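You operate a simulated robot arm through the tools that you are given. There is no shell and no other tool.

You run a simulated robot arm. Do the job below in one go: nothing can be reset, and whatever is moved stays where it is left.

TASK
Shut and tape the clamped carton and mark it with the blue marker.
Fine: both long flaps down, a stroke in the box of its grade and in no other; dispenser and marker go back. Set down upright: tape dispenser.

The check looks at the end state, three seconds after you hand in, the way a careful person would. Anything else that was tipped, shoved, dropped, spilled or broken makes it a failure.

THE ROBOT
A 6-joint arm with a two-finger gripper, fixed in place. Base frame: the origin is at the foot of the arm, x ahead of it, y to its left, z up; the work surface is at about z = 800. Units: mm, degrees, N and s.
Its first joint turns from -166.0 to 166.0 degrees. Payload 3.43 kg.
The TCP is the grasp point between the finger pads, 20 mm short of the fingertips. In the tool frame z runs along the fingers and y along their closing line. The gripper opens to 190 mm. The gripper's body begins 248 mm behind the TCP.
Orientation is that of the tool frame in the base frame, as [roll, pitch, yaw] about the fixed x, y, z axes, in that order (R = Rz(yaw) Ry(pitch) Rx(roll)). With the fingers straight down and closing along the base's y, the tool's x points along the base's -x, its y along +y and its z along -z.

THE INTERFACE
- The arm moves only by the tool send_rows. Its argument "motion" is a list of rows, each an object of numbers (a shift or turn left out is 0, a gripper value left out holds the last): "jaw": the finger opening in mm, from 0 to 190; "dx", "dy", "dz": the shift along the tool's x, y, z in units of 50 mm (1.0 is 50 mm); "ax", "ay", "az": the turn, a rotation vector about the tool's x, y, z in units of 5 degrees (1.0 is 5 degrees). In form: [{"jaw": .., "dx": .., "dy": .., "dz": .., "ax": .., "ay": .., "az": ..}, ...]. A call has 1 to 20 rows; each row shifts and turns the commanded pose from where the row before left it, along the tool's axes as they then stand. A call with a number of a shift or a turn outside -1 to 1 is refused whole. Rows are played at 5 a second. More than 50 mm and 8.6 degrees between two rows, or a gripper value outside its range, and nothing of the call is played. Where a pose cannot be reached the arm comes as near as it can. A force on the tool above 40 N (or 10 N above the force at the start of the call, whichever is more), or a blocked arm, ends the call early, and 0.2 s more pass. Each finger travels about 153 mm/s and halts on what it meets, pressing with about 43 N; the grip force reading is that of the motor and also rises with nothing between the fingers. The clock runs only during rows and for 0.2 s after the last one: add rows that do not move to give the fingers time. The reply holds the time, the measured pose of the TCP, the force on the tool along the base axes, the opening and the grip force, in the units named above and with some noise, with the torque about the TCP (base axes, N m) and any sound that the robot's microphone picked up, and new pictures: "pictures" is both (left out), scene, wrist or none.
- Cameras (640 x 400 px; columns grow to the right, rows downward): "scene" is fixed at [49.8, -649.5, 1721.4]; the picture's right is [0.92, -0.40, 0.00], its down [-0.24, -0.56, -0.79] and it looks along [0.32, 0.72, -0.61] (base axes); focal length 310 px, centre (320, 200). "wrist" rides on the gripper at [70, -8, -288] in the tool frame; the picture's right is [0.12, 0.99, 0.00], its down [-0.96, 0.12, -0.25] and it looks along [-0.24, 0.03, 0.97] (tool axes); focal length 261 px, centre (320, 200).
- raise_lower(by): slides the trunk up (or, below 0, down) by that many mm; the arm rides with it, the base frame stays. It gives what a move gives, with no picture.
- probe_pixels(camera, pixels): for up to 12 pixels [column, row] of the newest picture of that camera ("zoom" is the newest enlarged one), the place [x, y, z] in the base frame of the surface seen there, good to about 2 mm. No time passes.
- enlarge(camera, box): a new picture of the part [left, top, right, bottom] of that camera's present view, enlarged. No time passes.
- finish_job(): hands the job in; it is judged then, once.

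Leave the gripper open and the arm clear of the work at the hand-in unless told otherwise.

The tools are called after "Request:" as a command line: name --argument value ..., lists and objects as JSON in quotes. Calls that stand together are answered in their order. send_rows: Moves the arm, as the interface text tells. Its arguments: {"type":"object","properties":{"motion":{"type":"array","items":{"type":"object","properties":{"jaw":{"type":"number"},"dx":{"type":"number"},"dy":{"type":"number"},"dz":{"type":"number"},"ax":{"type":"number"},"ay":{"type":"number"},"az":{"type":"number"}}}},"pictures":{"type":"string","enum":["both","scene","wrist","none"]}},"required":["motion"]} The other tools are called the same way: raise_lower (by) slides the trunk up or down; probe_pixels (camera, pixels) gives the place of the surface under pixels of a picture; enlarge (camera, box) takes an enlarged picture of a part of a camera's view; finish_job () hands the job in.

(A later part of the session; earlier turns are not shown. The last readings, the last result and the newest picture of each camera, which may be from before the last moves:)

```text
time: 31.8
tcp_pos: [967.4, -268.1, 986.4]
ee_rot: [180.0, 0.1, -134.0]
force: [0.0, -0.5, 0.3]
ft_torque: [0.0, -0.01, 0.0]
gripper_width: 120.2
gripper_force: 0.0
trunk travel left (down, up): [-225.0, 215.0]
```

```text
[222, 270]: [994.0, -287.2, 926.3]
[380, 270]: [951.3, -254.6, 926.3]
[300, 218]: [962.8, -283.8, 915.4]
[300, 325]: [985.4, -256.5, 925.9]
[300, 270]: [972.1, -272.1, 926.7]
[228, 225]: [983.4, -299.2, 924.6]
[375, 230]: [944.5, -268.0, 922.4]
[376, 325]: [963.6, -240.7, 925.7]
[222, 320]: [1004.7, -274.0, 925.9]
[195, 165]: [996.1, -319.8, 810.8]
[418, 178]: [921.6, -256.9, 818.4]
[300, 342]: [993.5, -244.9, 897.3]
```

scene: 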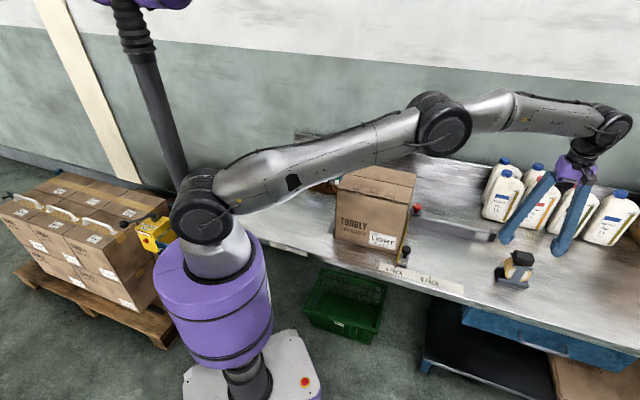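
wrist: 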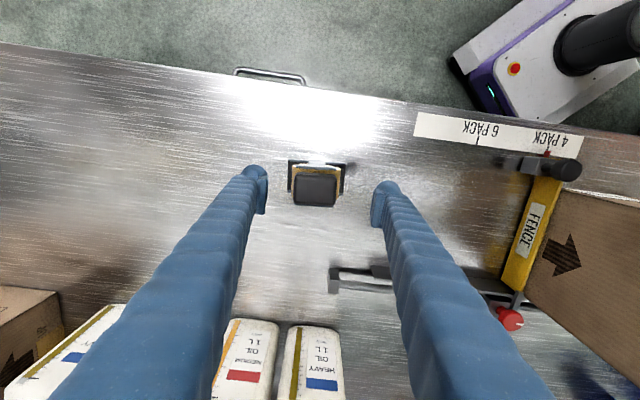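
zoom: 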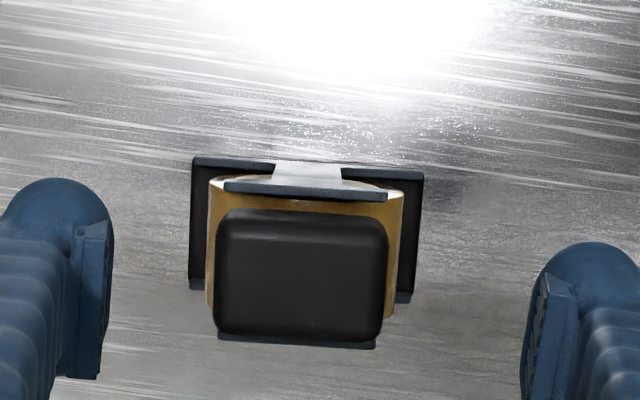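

The handle's long axis is at about 141°, so I'll turn +5°, centre on (973,-271), and descend to TCP z≈912.

Request:
send_rows --motion '[{"az": -1.0}, {"dx": -0.024, "dy": -0.125}, {"dz": 0.5}, {"dz": 0.5}, {"dz": 0.48}, {}]'

Request:
enlarge --camera "wrist" --box '[220, 120, 420, 240]'

Request:
enlarge --camera "scene" --box '[470, 210, 590, 300]'

```text
time: 33.2
tcp_pos: [974.0, -270.9, 912.6]
ee_rot: [-180.0, 0.0, -128.9]
force: [-0.7, -0.1, 0.0]
ft_torque: [-0.01, 0.0, -0.01]
gripper_width: 120.0
gripper_force: 0.1
trunk travel left (down, up): [-225.0, 215.0]
```

scene: 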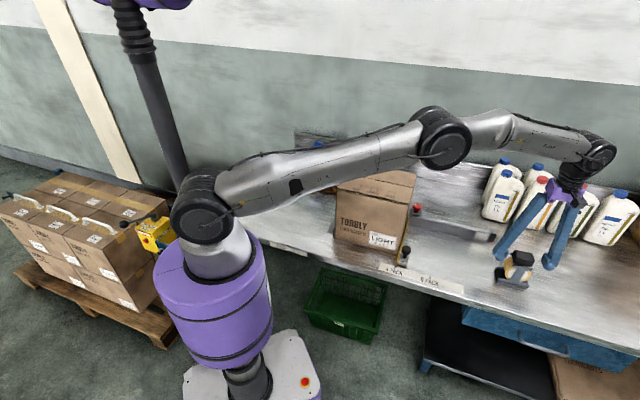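
wrist: 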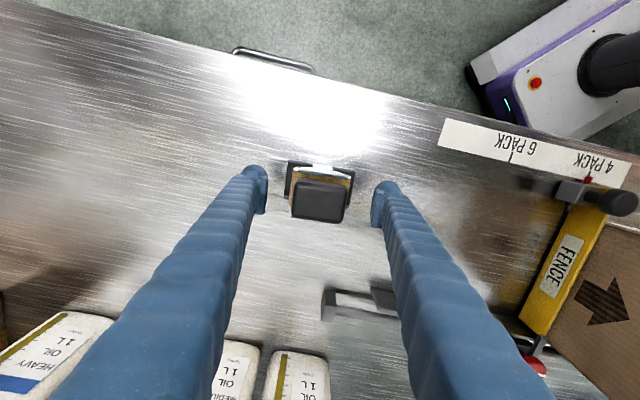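

```text
3.20 times, centred on (320, 180) of wrist
```

zoom: 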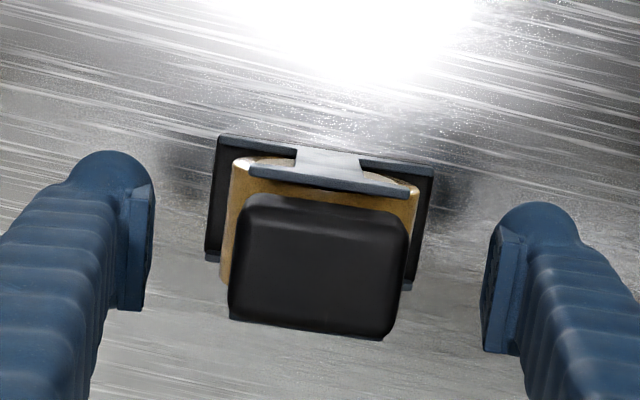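

```text
4.44 times, centred on (530, 255) of scene
```

zoom: 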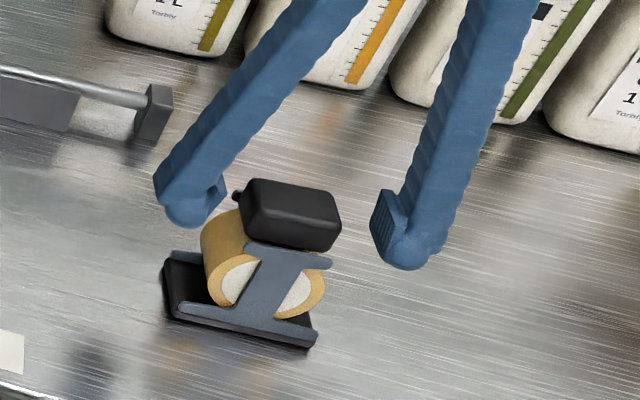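

The handle is centred between the pads. Closing on it.

Request:
send_rows --motion '[{"jaw": 50}, {}, {}, {}, {}]'

Request:
enlarge --camera "scene" --box '[470, 210, 590, 300]'

```text
time: 34.4
tcp_pos: [973.4, -270.7, 915.3]
ee_rot: [-179.8, 0.1, -129.0]
force: [5.9, 0.6, 27.6]
ft_torque: [0.23, 0.22, -0.45]
gripper_width: 59.2
gripper_force: 42.9
trunk travel left (down, up): [-225.0, 215.0]
```

scene: 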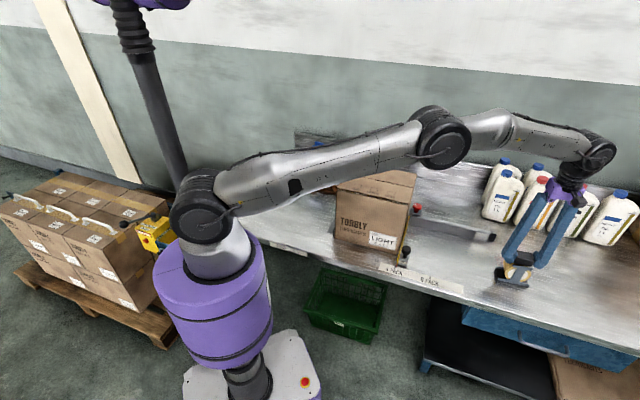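
wrist: 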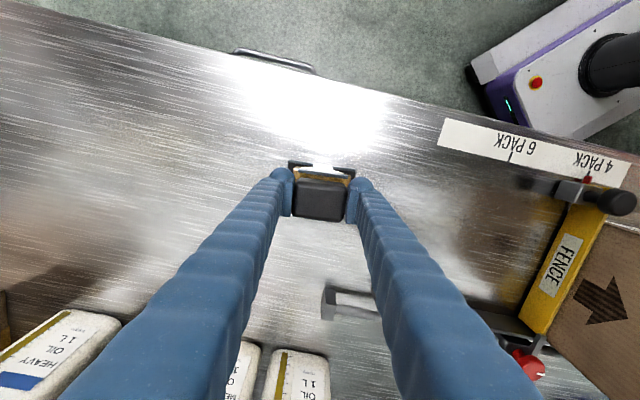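

```text
4.44 times, centred on (530, 255) of scene
```

zoom: 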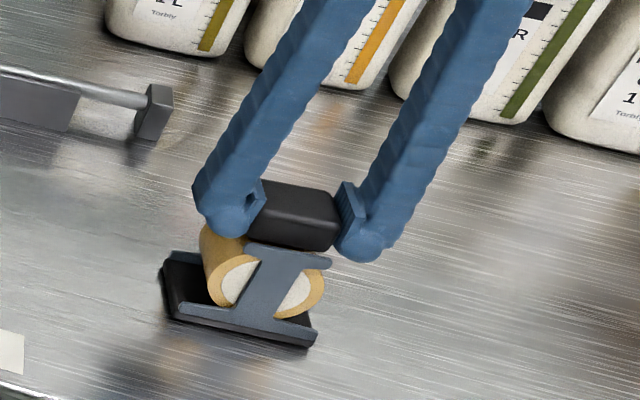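

The tool reads 27 N upward, so the fingertips are touching the roll below the handle. I'll reopen, rise 6 mm and regrip.

Request:
send_rows --motion '[{"jaw": 80}, {}, {"dz": -0.12}, {"jaw": 50}, {}, {}, {}]'

Request:
enlarge --camera "scene" --box '[470, 210, 590, 300]'

```text
time: 36.0
tcp_pos: [973.4, -270.9, 917.1]
ee_rot: [180.0, -0.1, -129.1]
force: [0.6, -0.4, -3.2]
ft_torque: [-0.02, 0.05, 0.01]
gripper_width: 58.9
gripper_force: 42.7
trunk travel left (down, up): [-225.0, 215.0]
```

scene: 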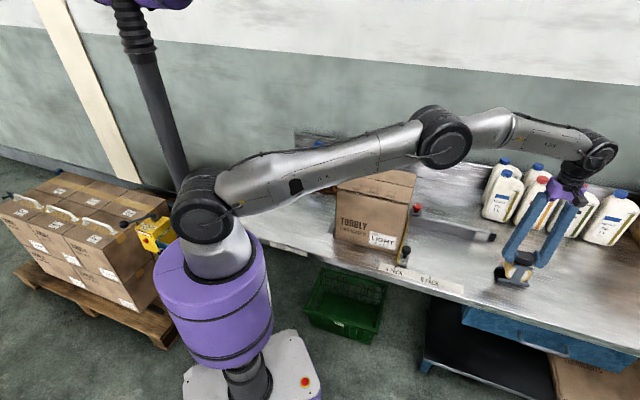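
wrist: 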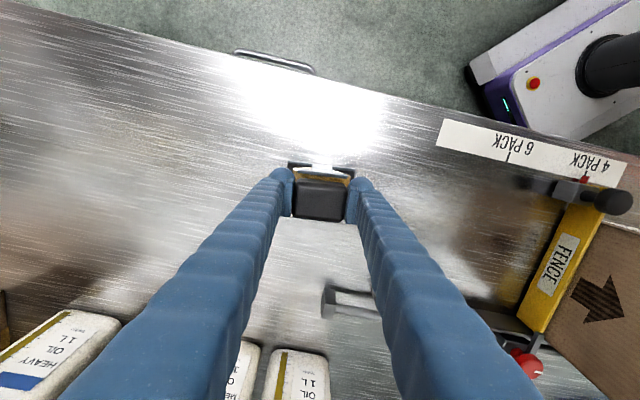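

```text
4.44 times, centred on (530, 255) of scene
```

zoom: 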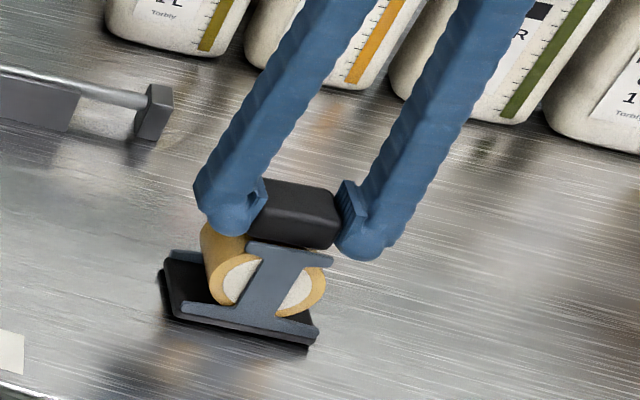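

The grip is clean now: base at z=800, so the dispenser bottom is 117 mm below the TCP. The home pose is (973.4, -270.9, 917), yaw -129. I'll lift, retreat inward, and rise.

Request:
send_rows --motion '[{"dz": -0.3}, {"dz": -0.9}, {"dx": 0.309, "dy": 0.715, "dz": -0.6}, {"dx": 0.309, "dy": 0.715, "dz": -0.6}, {"dx": 0.309, "dy": 0.715, "dz": -0.6}, {"dx": 0.309, "dy": 0.715, "dz": -0.6}, {"dz": -0.81}, {"dz": -0.81}, {"dz": -0.81}, {"dz": -0.81}, {"dz": -0.81}, {}]'

Request:
enlarge --camera "scene" --box '[440, 60, 640, 240]'

```text
time: 38.6
tcp_pos: [822.2, -229.0, 1299.0]
ee_rot: [179.9, 0.1, -129.0]
force: [-0.3, 0.9, -0.2]
ft_torque: [-0.03, 0.01, 0.02]
gripper_width: 50.0
gripper_force: 0.0
trunk travel left (down, up): [-225.0, 215.0]
```

scene: 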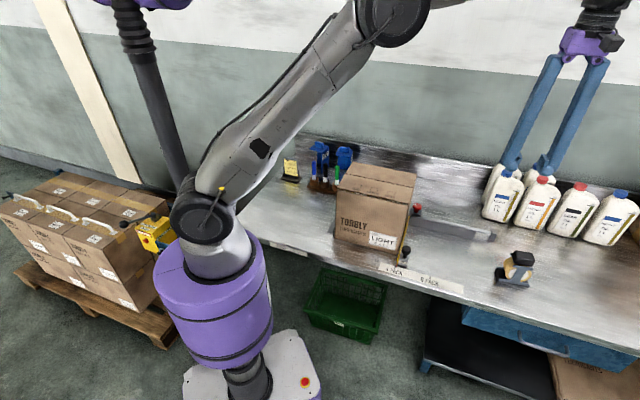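
wrist: 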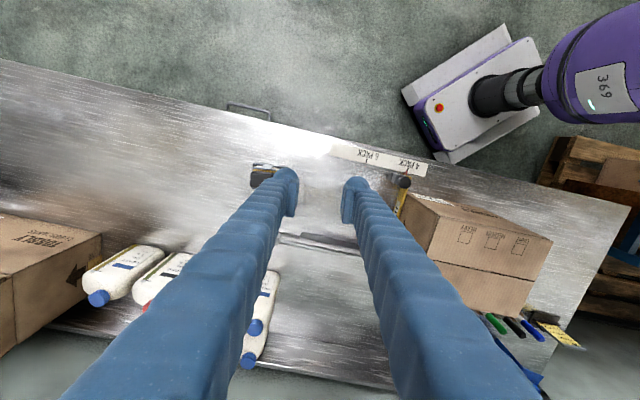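

```text
2.22 times, centred on (540, 150) of scene
```

zoom: 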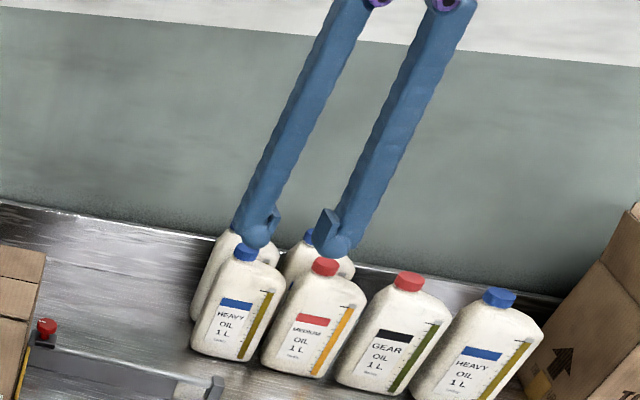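

The gripper reads 50 mm with zero force: the dispenser slipped out, and it still stands at scene (517,268). I'll check whether it has shifted.

Request:
enlarge --camera "scene" --box '[470, 230, 570, 310]'

Request:
enlarge --camera "wrist" --box '[225, 140, 305, 210]'

Request:
probe_pixels --camera "scene" --pixels '[[520, 256], [527, 262], [523, 258], [525, 254], [515, 282], [498, 270]]'

```text
5.00 times, centred on (520, 270) of scene
```

zoom: 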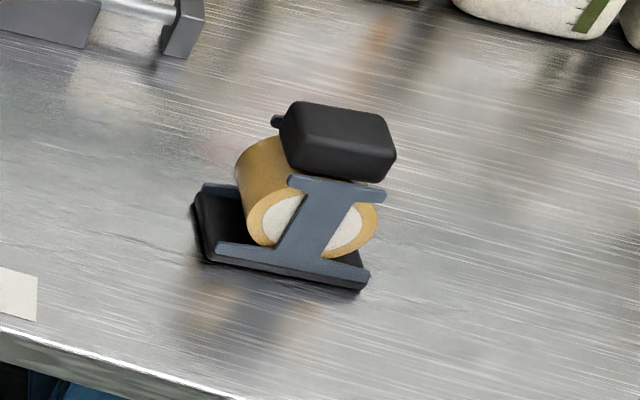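

```text
5.71 times, centred on (265, 175) of wrist
```

zoom: 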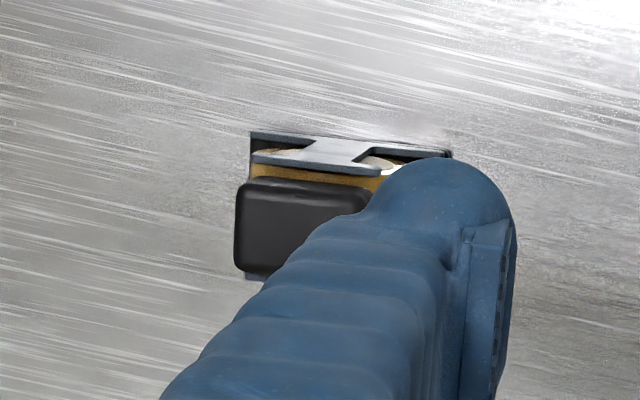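

```text
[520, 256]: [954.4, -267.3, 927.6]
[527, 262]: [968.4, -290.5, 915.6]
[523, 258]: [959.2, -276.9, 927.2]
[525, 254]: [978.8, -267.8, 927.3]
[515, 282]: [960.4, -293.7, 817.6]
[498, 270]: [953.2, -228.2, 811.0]
```

The dispenser hasn't shifted, so the grip on the handle's ends just slid off. I'll grip across the handle's width instead, with flatter faces and more pad contact, and lift gently while watching the force. First I'll turn 90° here, well clear.

Request:
send_rows --motion '[{"az": 1, "jaw": 90}, {"az": 1}, {"az": 1}, {"az": 1}, {"az": 1}, {"az": 1}, {"az": 1}, {"az": 1}, {"az": 1}, {"az": 1}, {"az": 1}, {"az": 1}, {"az": 1}, {"az": 1}, {"az": 1}, {"az": 1}, {"az": 1}, {"az": 1}]'

```text
time: 42.4
tcp_pos: [823.2, -229.3, 1300.1]
ee_rot: [179.9, 0.0, 140.9]
force: [0.5, 0.5, -0.3]
ft_torque: [0.01, 0.04, -0.02]
gripper_width: 89.8
gripper_force: 0.0
trunk travel left (down, up): [-225.0, 215.0]
```

scene: 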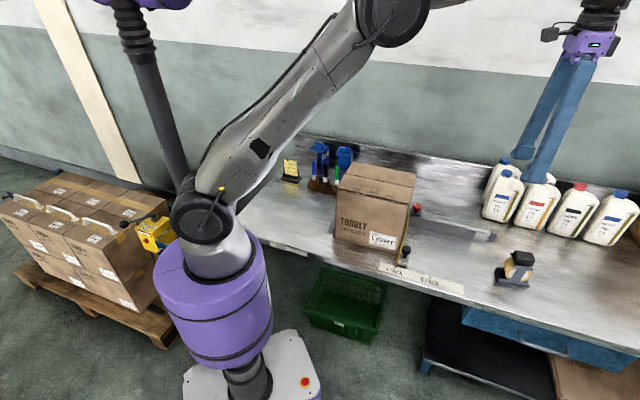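
wrist: 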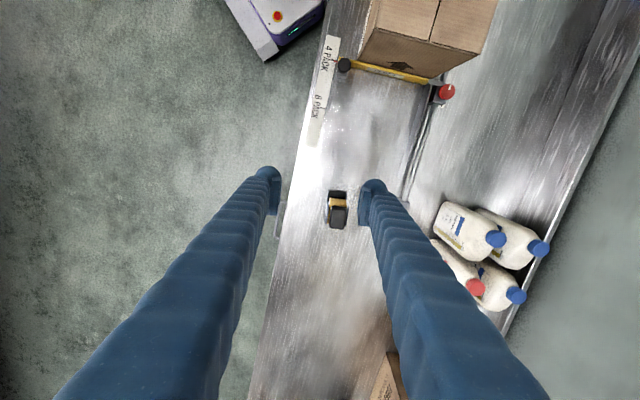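

I'll descend to z≈985 and move out over the handle, then check alignment.

Request:
send_rows --motion '[{"dz": 0.9}, {"dz": 0.9}, {"dz": 0.9}, {"dz": 0.9}, {"dz": 0.9}, {"dz": 0.9}, {"dz": 0.9}, {"dx": -0.715, "dy": 0.309}, {"dx": -0.715, "dy": 0.309}, {"dx": -0.715, "dy": 0.309}, {"dx": -0.715, "dy": 0.309}, {}]'

Request:
enlarge --camera "wrist" --box '[240, 130, 400, 240]'

Request:
probe_pixels --camera "zoom" --pixels '[[320, 200], [320, 240], [320, 280], [290, 240], [350, 240], [280, 200], [360, 200]]'

```text
time: 45.0
tcp_pos: [971.4, -272.7, 986.7]
ee_rot: [180.0, 0.0, 141.0]
force: [-0.5, -0.3, 1.0]
ft_torque: [0.02, -0.11, 0.01]
gripper_width: 89.8
gripper_force: 0.1
trunk travel left (down, up): [-225.0, 215.0]
```

scene: 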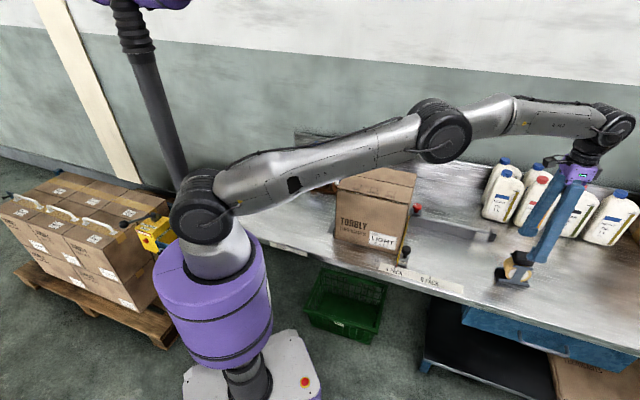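
wrist: 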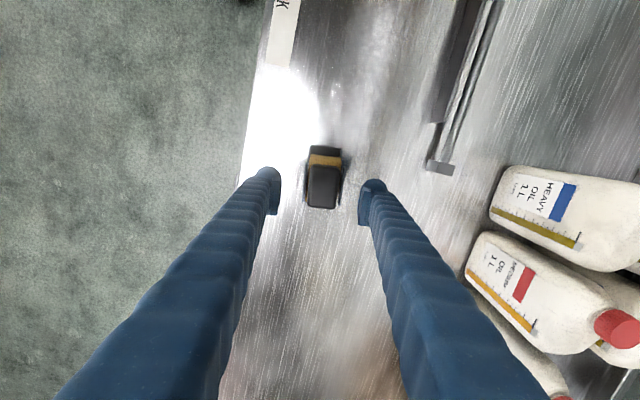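

```text
3.64 times, centred on (320, 185) of wrist
```

zoom: 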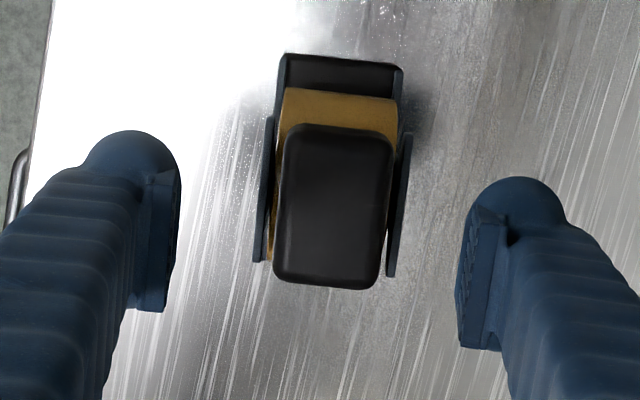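

```text
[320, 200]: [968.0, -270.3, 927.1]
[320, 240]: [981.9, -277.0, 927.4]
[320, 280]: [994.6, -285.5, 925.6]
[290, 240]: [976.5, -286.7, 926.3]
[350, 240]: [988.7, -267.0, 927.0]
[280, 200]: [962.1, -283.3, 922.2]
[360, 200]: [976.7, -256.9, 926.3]
```

The handle is about 42 mm wide, and the plate tops are near z≈898. I'll probe the plates to set a safe height.

Request:
probe_pixels --camera "zoom" --pixels '[[268, 140], [262, 220], [407, 160], [401, 230], [392, 268], [258, 255], [335, 105], [335, 115], [284, 205], [384, 205], [282, 260], [375, 265]]'

```text
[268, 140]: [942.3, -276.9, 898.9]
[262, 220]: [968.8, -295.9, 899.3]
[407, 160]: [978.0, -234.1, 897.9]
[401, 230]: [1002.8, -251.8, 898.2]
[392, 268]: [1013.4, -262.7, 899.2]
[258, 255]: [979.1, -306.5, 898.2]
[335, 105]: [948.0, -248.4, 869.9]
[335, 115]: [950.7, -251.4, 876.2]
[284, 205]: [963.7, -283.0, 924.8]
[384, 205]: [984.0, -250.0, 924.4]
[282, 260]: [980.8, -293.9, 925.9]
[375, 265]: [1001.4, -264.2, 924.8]
```

I'll centre +6 mm across the handle, descend to TCP z≈921 (tips just above the plate tops at 899), and close.

Request:
send_rows --motion '[{"dy": 0.13}, {"dz": 0.44}, {"dz": 0.44}, {"dz": 0.43}, {}, {"jaw": 30}, {}, {}, {}]'

Request:
enlarge --camera "wrist" --box '[240, 130, 400, 240]'

Request:
enlarge --camera "scene" --box '[470, 210, 590, 300]'

```text
time: 47.0
tcp_pos: [978.1, -267.2, 919.6]
ee_rot: [-180.0, 0.0, 141.0]
force: [-0.7, -1.1, 3.0]
ft_torque: [-0.03, -0.06, 0.03]
gripper_width: 40.9
gripper_force: 42.6
trunk travel left (down, up): [-225.0, 215.0]
```

scene: 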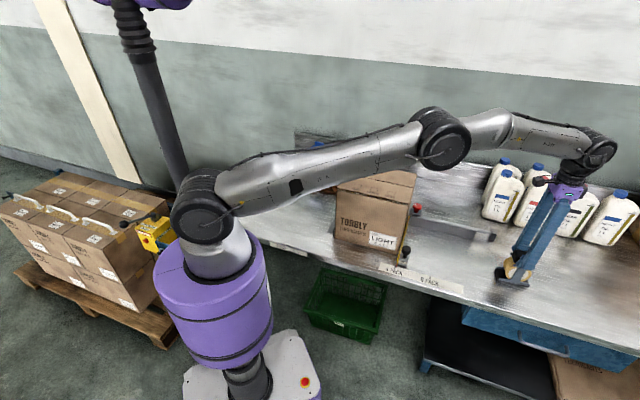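
wrist: 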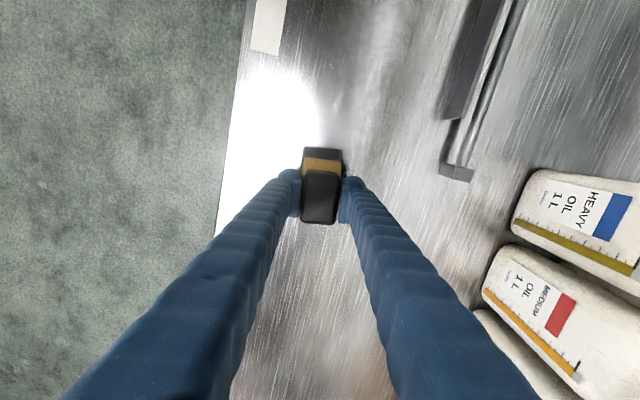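

```text
3.64 times, centred on (320, 185) of wrist
```

zoom: 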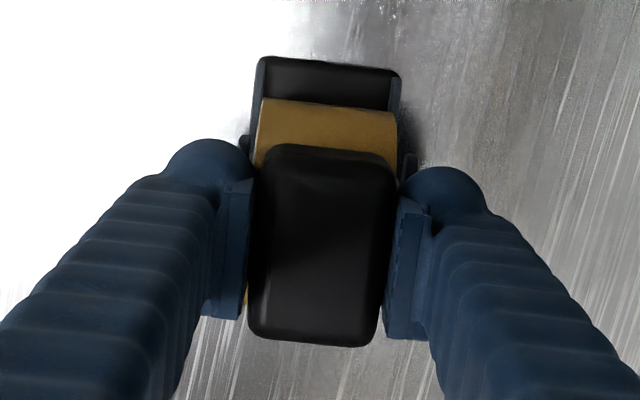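

```text
4.44 times, centred on (530, 255) of scene
```

zoom: 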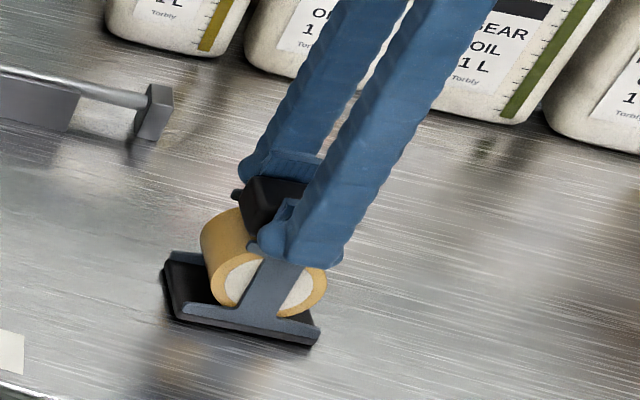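

The grip is centred, 41 mm across the handle. Now a slow 10 mm lift, watching force and opening.

Request:
send_rows --motion '[{"dz": -0.04}, {"dz": -0.04}, {"dz": -0.04}, {"dz": -0.04}, {"dz": -0.04}, {}]'

Request:
enlarge --camera "scene" --box '[470, 210, 590, 300]'

```text
time: 48.4
tcp_pos: [976.7, -265.6, 928.3]
ee_rot: [-180.0, 0.0, 140.9]
force: [-1.0, 0.8, -2.9]
ft_torque: [0.01, -0.01, 0.0]
gripper_width: 41.1
gripper_force: 42.9
trunk travel left (down, up): [-225.0, 215.0]
```

scene: 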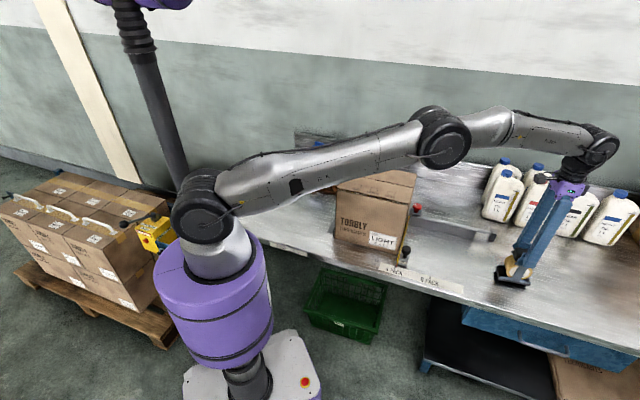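
wrist: 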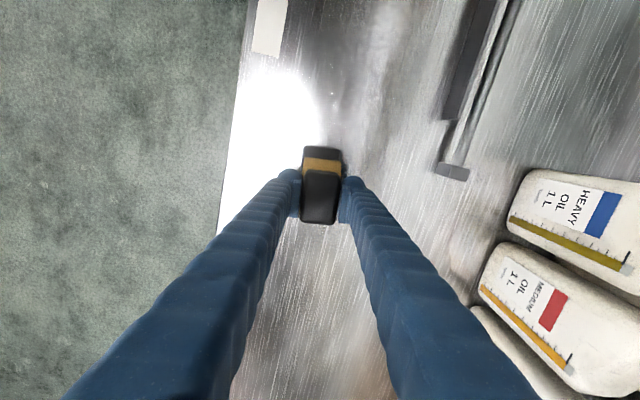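

```text
4.44 times, centred on (530, 255) of scene
```

zoom: 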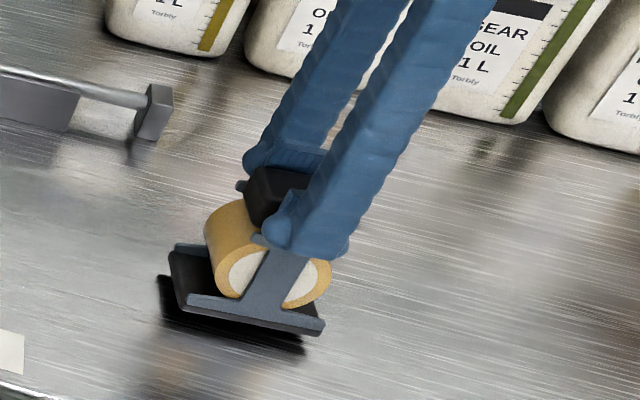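

It's held and lifted 10 mm, light at about 3 N. I'll carry it up and inward at moderate speed.

Request:
send_rows --motion '[{"dz": -0.4}, {"dz": -0.6}, {"dx": 0.572, "dy": -0.247, "dz": -0.6}, {"dx": 0.572, "dy": -0.247, "dz": -0.6}, {"dx": 0.572, "dy": -0.247, "dz": -0.6}, {"dx": 0.572, "dy": -0.247, "dz": -0.6}, {"dx": 0.572, "dy": -0.247, "dz": -0.6}, {"dz": -0.7}, {"dz": -0.7}, {"dz": -0.7}, {"dz": -0.7}, {"dz": -0.7}, {}]'

Request:
enlarge --camera "scene" --box '[470, 90, 620, 220]'

Request:
enlarge --camera "wrist" --box '[240, 130, 400, 240]'

```text
time: 51.2
tcp_pos: [827.5, -224.6, 1304.7]
ee_rot: [179.9, -0.1, 141.0]
force: [0.8, 0.3, -3.5]
ft_torque: [0.03, -0.01, 0.01]
gripper_width: 40.8
gripper_force: 42.7
trunk travel left (down, up): [-225.0, 215.0]
```

scene: 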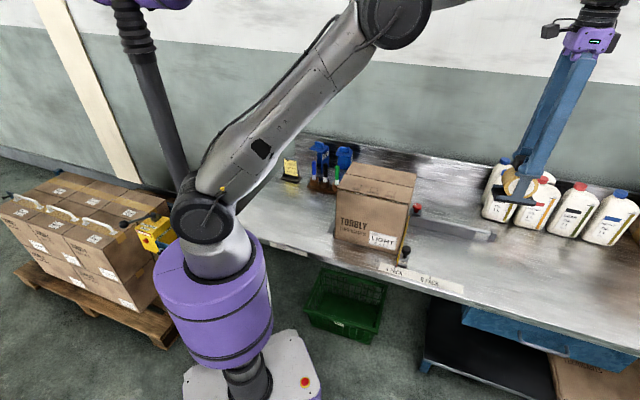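
wrist: 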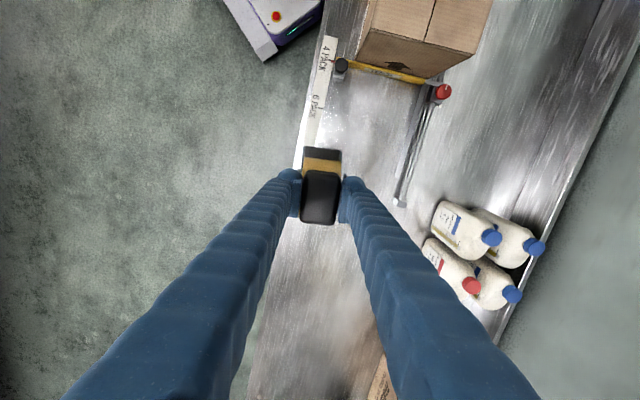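

```text
3.08 times, centred on (545, 155) of scene
```

zoom: 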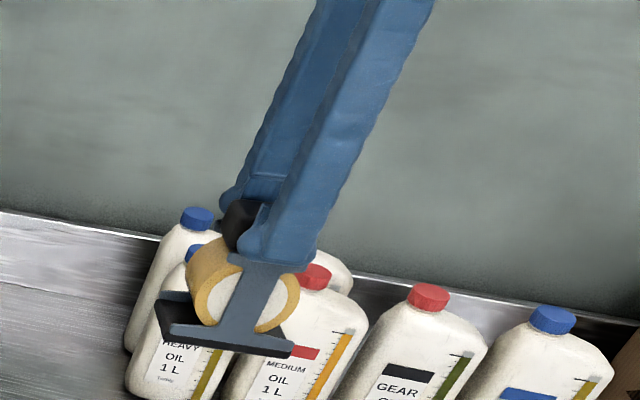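

```text
3.64 times, centred on (320, 185) of wrist
```

zoom: 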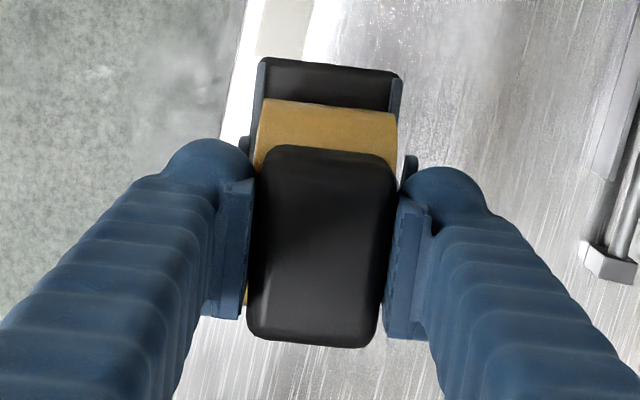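

The dispenser is held steadily. I'll carry it to above the seam's left end (530,257) and align its axis with the seam (yaw ≈135.8).

Request:
send_rows --motion '[{"dx": 0.8905, "dy": 0.312}, {"dx": 0.8905, "dy": 0.312}, {"dx": 0.8905, "dy": 0.312}, {"dx": 0.8905, "dy": 0.312}, {"dx": 0.8905, "dy": 0.312}, {"dx": 0.8905, "dy": 0.312}, {"dx": 0.8905, "dy": 0.312}, {"dx": 0.8905, "dy": 0.312}, {"dx": 0.8905, "dy": 0.312}, {"dx": 0.8905, "dy": 0.312}, {"dx": 0.8905, "dy": 0.312}, {"dx": 0.8905, "dy": 0.312}, {"az": 0.52}, {"az": 0.52}, {}]'

Request:
enlarge --camera "wrist" --box '[200, 80, 440, 240]'

```text
time: 54.4
tcp_pos: [530.0, 258.0, 1306.3]
ee_rot: [-180.0, 0.0, 135.9]
force: [0.6, 0.8, -3.7]
ft_torque: [-0.05, 0.02, 0.0]
gripper_width: 40.8
gripper_force: 43.4
trunk travel left (down, up): [-225.0, 215.0]
```

scene: 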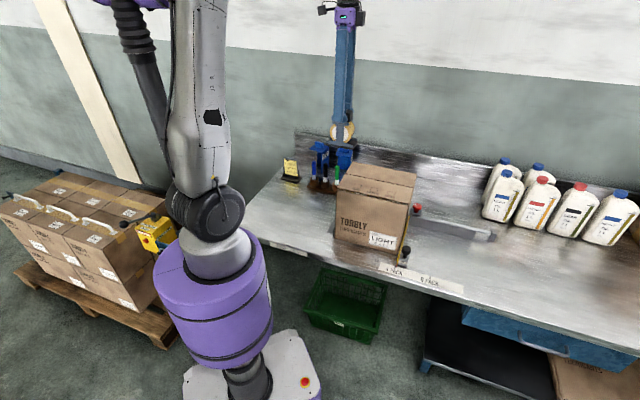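
wrist: 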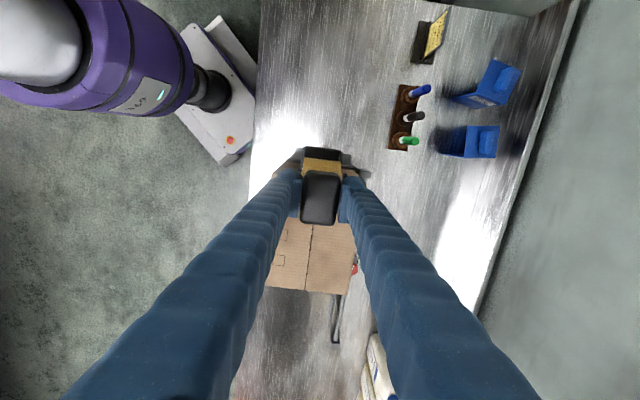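

```text
2.50 times, centred on (320, 160) of wrist
```

zoom: 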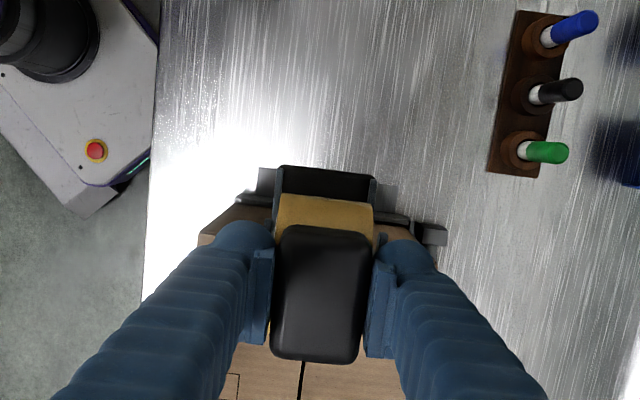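

The seam shows directly beneath the dispenser. I'll descend to about 5 mm above the flaps, then creep until contact.

Request:
send_rows --motion '[{"dz": 0.8}, {"dz": 0.8}, {"dz": 0.7}, {"dz": 0.06}, {"dz": 0.04}, {"dz": 0.04}, {}]'

Request:
enlarge --camera "scene" --box '[310, 110, 440, 220]'

```text
time: 56.0
tcp_pos: [529.8, 257.5, 1183.8]
ee_rot: [179.9, 0.0, 135.8]
force: [0.3, 0.0, -2.6]
ft_torque: [0.01, 0.0, -0.01]
gripper_width: 41.0
gripper_force: 43.5
trunk travel left (down, up): [-225.0, 215.0]
```

scene: 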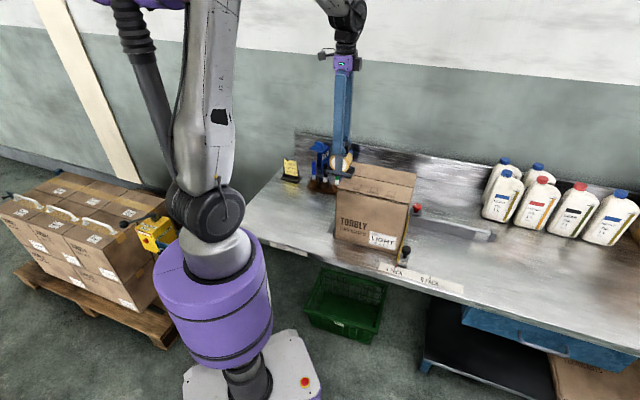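
wrist: 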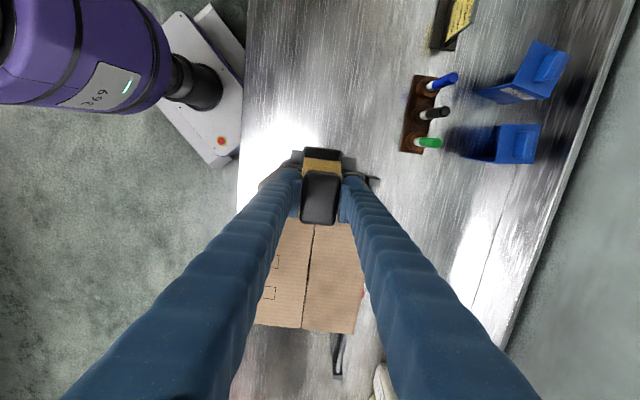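

```text
3.64 times, centred on (375, 165) of scene
```

zoom: 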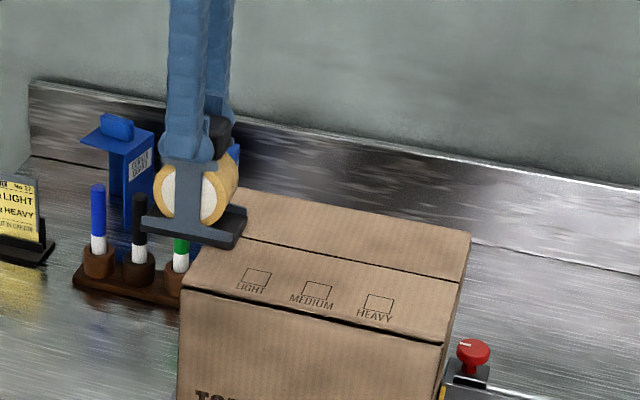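

It's about at contact. I'll press lightly, 2 to 3 mm more, and read the force.

Request:
send_rows --motion '[{"dz": 0.03}, {"dz": 0.03}, {}]' --pictures "none"

```text
time: 56.8
tcp_pos: [530.6, 257.1, 1181.1]
ee_rot: [179.9, 0.0, 135.8]
force: [-1.7, -0.4, 14.2]
ft_torque: [-0.27, -0.57, -0.05]
gripper_width: 40.6
gripper_force: 43.3
trunk travel left (down, up): [-225.0, 215.0]
```

Contact force is about 14 N. I'll drag along the seam (tool -x) slowly for 60 mm and see whether tape is laid.

Request:
send_rows --motion '[{"dz": -0.01, "dx": -0.2}, {"dx": -0.2}, {"dx": -0.2}, {"dx": -0.2}, {"dx": -0.2}, {"dx": -0.2}, {}]'

Request:
enlarge --camera "scene" --box '[310, 110, 440, 220]'

Request:
enlarge --camera "wrist" --box '[220, 100, 420, 230]'

```text
time: 58.4
tcp_pos: [572.2, 216.1, 1180.4]
ee_rot: [-179.9, 0.0, 135.8]
force: [-3.0, 3.1, 15.4]
ft_torque: [0.2, 0.09, -0.01]
gripper_width: 40.7
gripper_force: 43.1
trunk travel left (down, up): [-225.0, 215.0]
```

scene: 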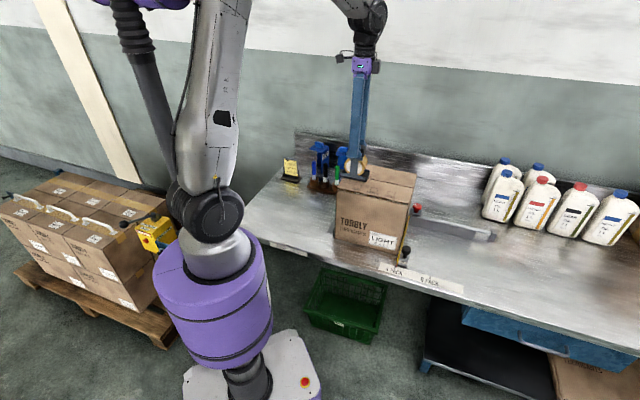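
wrist: 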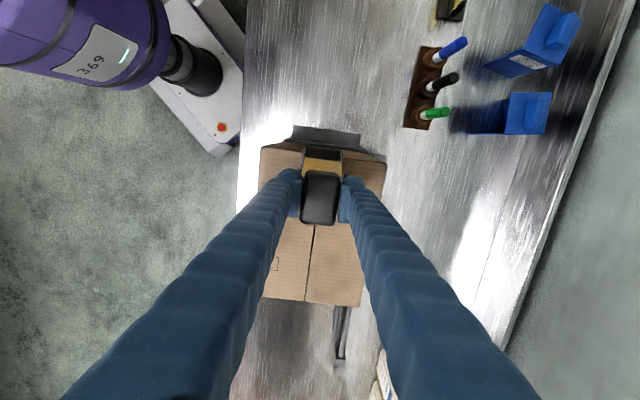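

```text
3.64 times, centred on (375, 165) of scene
```

zoom: 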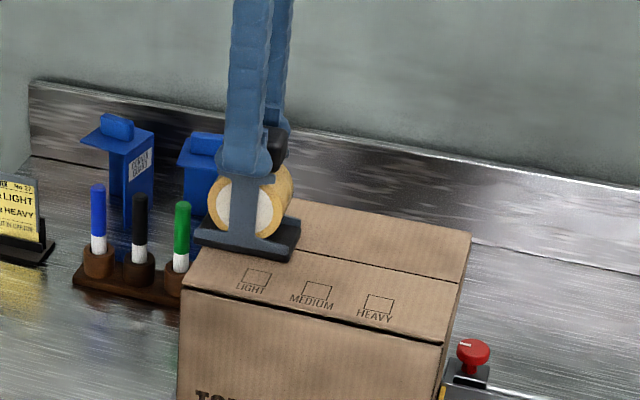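

```text
3.08 times, centred on (320, 165) of wrist
```

zoom: 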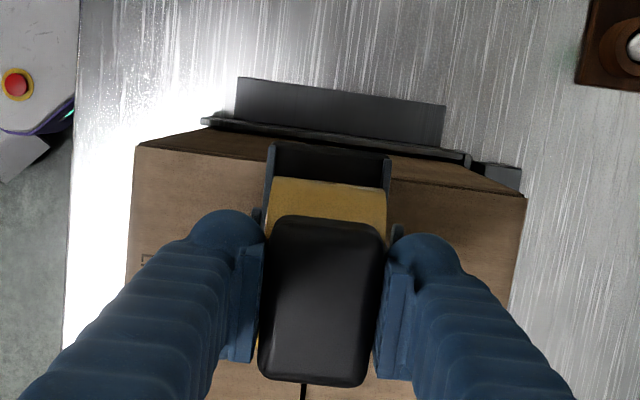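

The base still covers whatever is behind it. I'll continue dragging 150 mm.

Request:
send_rows --motion '[{"dx": -0.25}, {"dx": -0.25}, {"dx": -0.25}, {"dx": -0.25}, {"dx": -0.25}, {"dx": -0.25}, {"dx": -0.25}, {"dx": -0.25}, {"dx": -0.25}, {"dx": -0.25}, {"dx": -0.25}, {"dx": -0.25}, {}]'

Request:
enlarge --camera "scene" --box '[310, 110, 440, 220]'

Request:
enlarge --camera "wrist" --box '[220, 80, 420, 210]'

```text
time: 61.2
tcp_pos: [680.0, 110.8, 1181.2]
ee_rot: [-180.0, 0.1, 135.8]
force: [-2.2, 2.3, 8.9]
ft_torque: [-0.03, -0.16, -0.01]
gripper_width: 40.7
gripper_force: 42.8
trunk travel left (down, up): [-225.0, 215.0]
```

scene: 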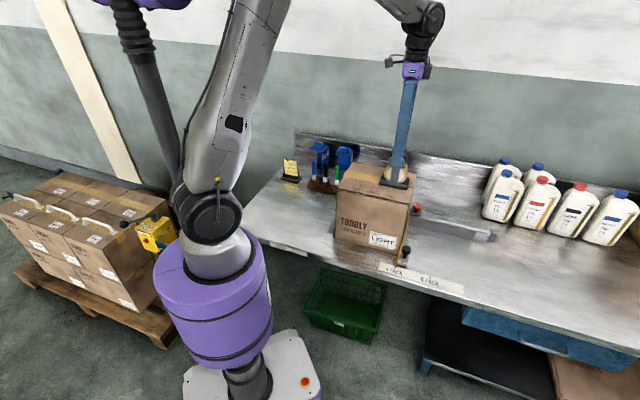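
wrist: 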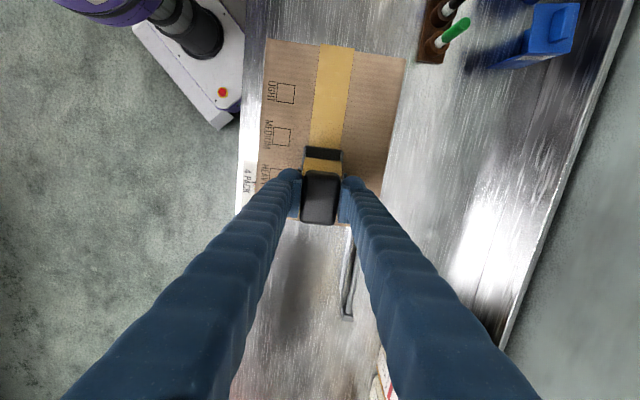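

```text
3.64 times, centred on (375, 165) of scene
```

zoom: 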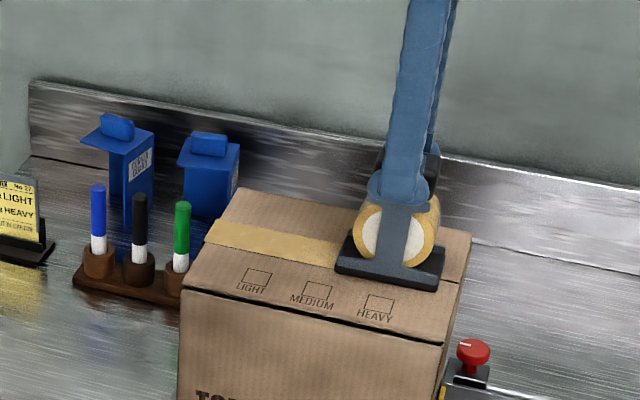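

```text
3.08 times, centred on (320, 145) of wrist
```

zoom: 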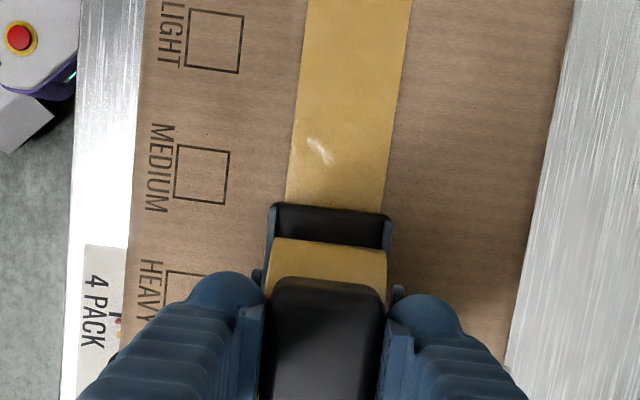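

Tape is being laid cleanly along the seam. I'll continue 100 mm past the right edge.

Request:
send_rows --motion '[{"dx": -0.25}, {"dx": -0.25}, {"dx": -0.25}, {"dx": -0.25}, {"dx": -0.25}, {"dx": -0.25}, {"dx": -0.25}, {"dx": -0.25}, {}]'

Request:
enlarge --camera "scene" --box '[320, 130, 450, 240]'

Request:
enlarge --camera "wrist" --box '[220, 0, 420, 230]'

```text
time: 63.2
tcp_pos: [751.8, 41.1, 1180.8]
ee_rot: [180.0, 0.0, 135.8]
force: [-2.0, 2.4, 11.4]
ft_torque: [0.7, 0.63, 0.01]
gripper_width: 40.8
gripper_force: 43.1
trunk travel left (down, up): [-225.0, 215.0]
```

scene: 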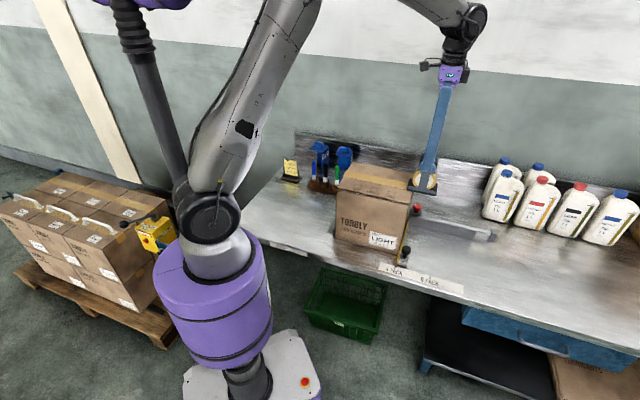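
wrist: 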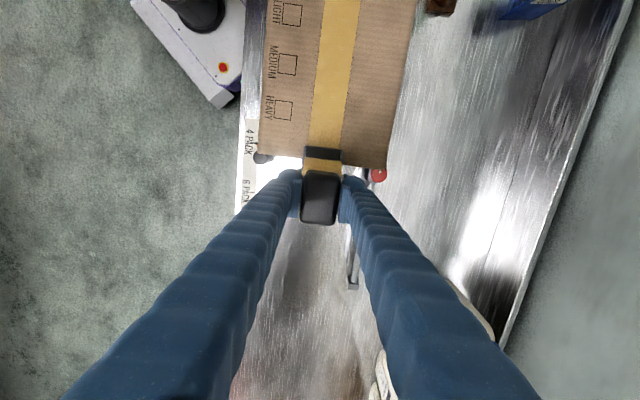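

```text
3.64 times, centred on (385, 185) of scene
```

zoom: 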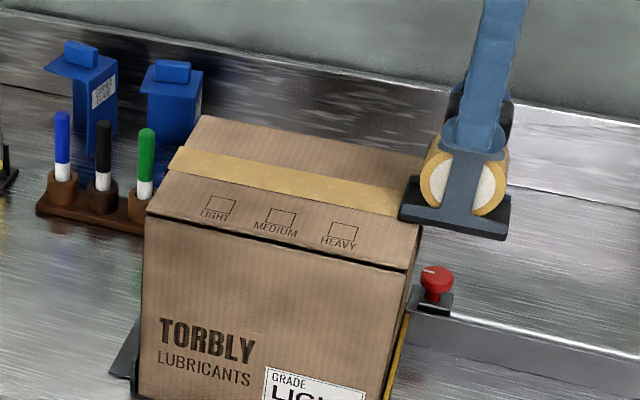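

```text
1.74 times, centred on (320, 115) of wrist
```

zoom: 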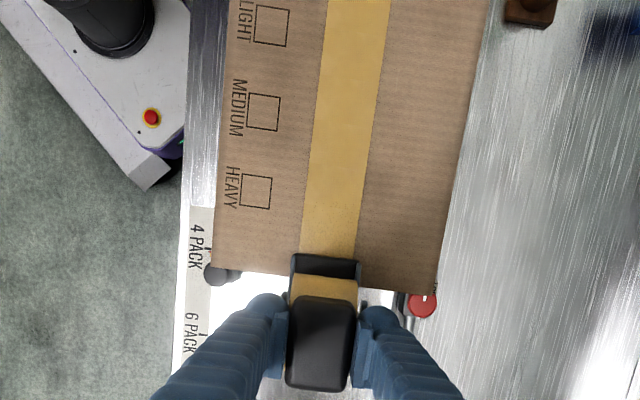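

The tape runs from left edge to right edge. I'll lift straight up and inspect the tape ends.

Request:
send_rows --motion '[{"dz": -0.2}, {"dz": -0.6}, {"dz": -0.8}, {"dz": -0.8}, {}]'

Request:
enlarge --camera "scene" --box '[330, 150, 430, 230]'

Request:
enlarge --camera "wrist" --box '[200, 0, 440, 230]'

```text
time: 64.4
tcp_pos: [753.0, 43.0, 1301.4]
ee_rot: [-179.9, -0.1, 135.8]
force: [0.2, -0.5, -3.3]
ft_torque: [-0.01, 0.0, -0.05]
gripper_width: 40.8
gripper_force: 43.0
trunk travel left (down, up): [-225.0, 215.0]
```

scene: 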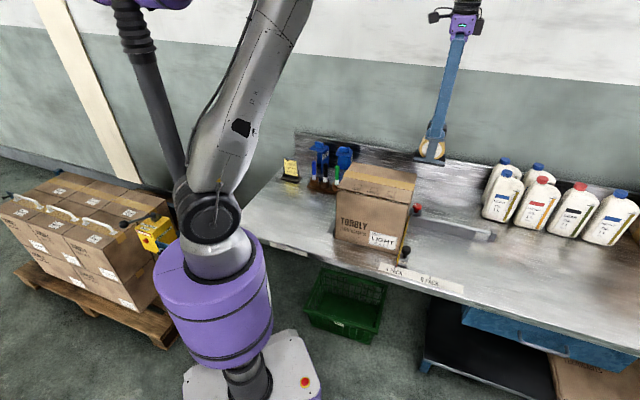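
wrist: 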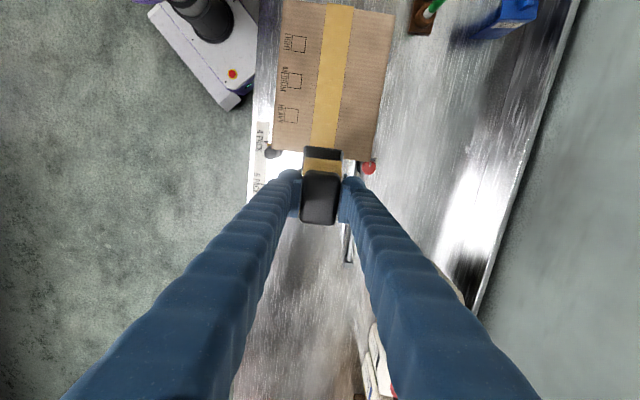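

```text
5.00 times, centred on (380, 190) of scene
```

zoom: 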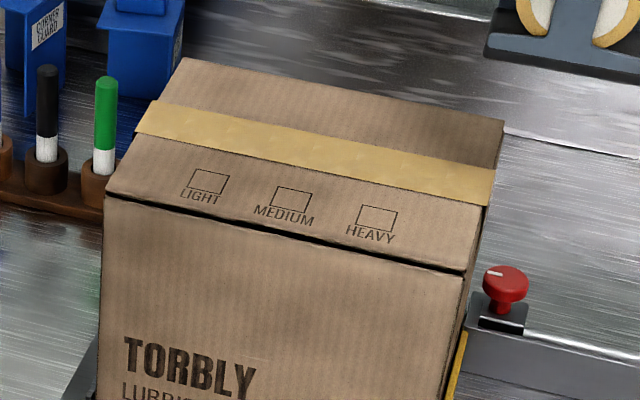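

```text
1.74 times, centred on (320, 115) of wrist
```

zoom: 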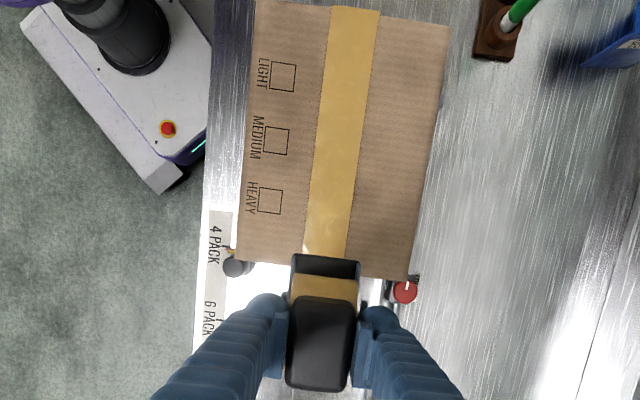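

The tape spans the full seam over both ends. Now I'll return the dispenser along the reverse path, stopping about 58 mm above its place.

Request:
send_rows --motion '[{"dx": -0.8, "dy": -0.467}, {"dx": -0.8, "dy": -0.467}, {"dx": -0.8, "dy": -0.467}, {"dx": -0.8, "dy": -0.467}, {"dx": -0.8, "dy": -0.467}, {"dx": -0.8, "dy": -0.467}, {"az": -0.52}, {"az": -0.52}, {"dz": 0.7}, {"dz": 0.7}, {"dz": 0.7}, {"dz": 0.7}, {"dz": 0.7}, {"dx": -0.572, "dy": 0.247, "dz": 0.6}, {"dx": -0.572, "dy": 0.247, "dz": 0.6}, {"dx": -0.572, "dy": 0.247, "dz": 0.6}, {"dx": -0.572, "dy": 0.247, "dz": 0.6}, {"dx": -0.572, "dy": 0.247, "dz": 0.6}, {}]'

Request:
enlarge --camera "scene" --box '[470, 190, 590, 300]'

```text
time: 68.4
tcp_pos: [974.6, -269.2, 977.0]
ee_rot: [-179.9, 0.1, 141.1]
force: [-1.0, 0.3, -1.6]
ft_torque: [0.07, 0.02, -0.04]
gripper_width: 40.8
gripper_force: 42.8
trunk travel left (down, up): [-225.0, 215.0]
```

scene: 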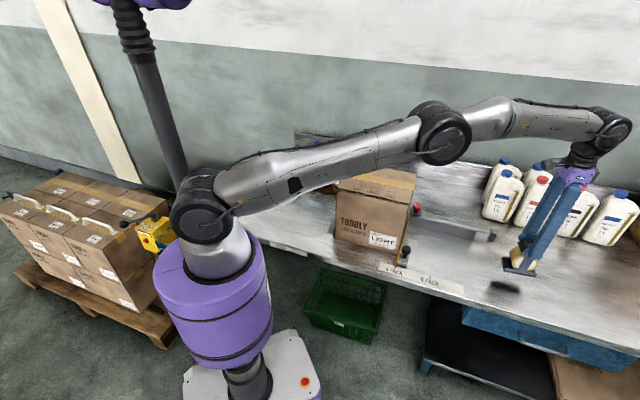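
wrist: 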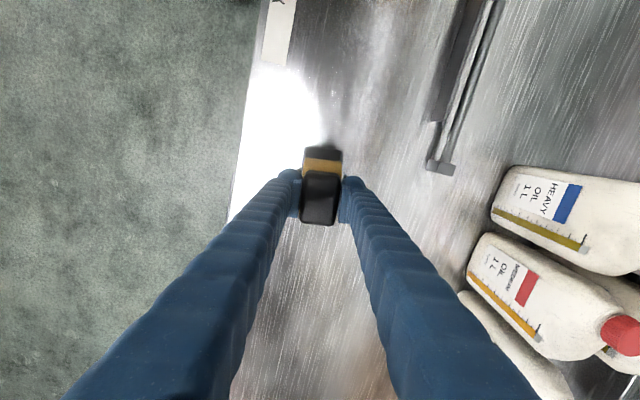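

```text
3.64 times, centred on (530, 245) of scene
```

zoom: 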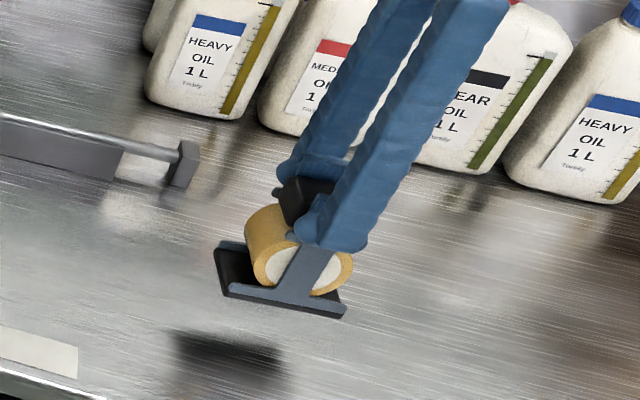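

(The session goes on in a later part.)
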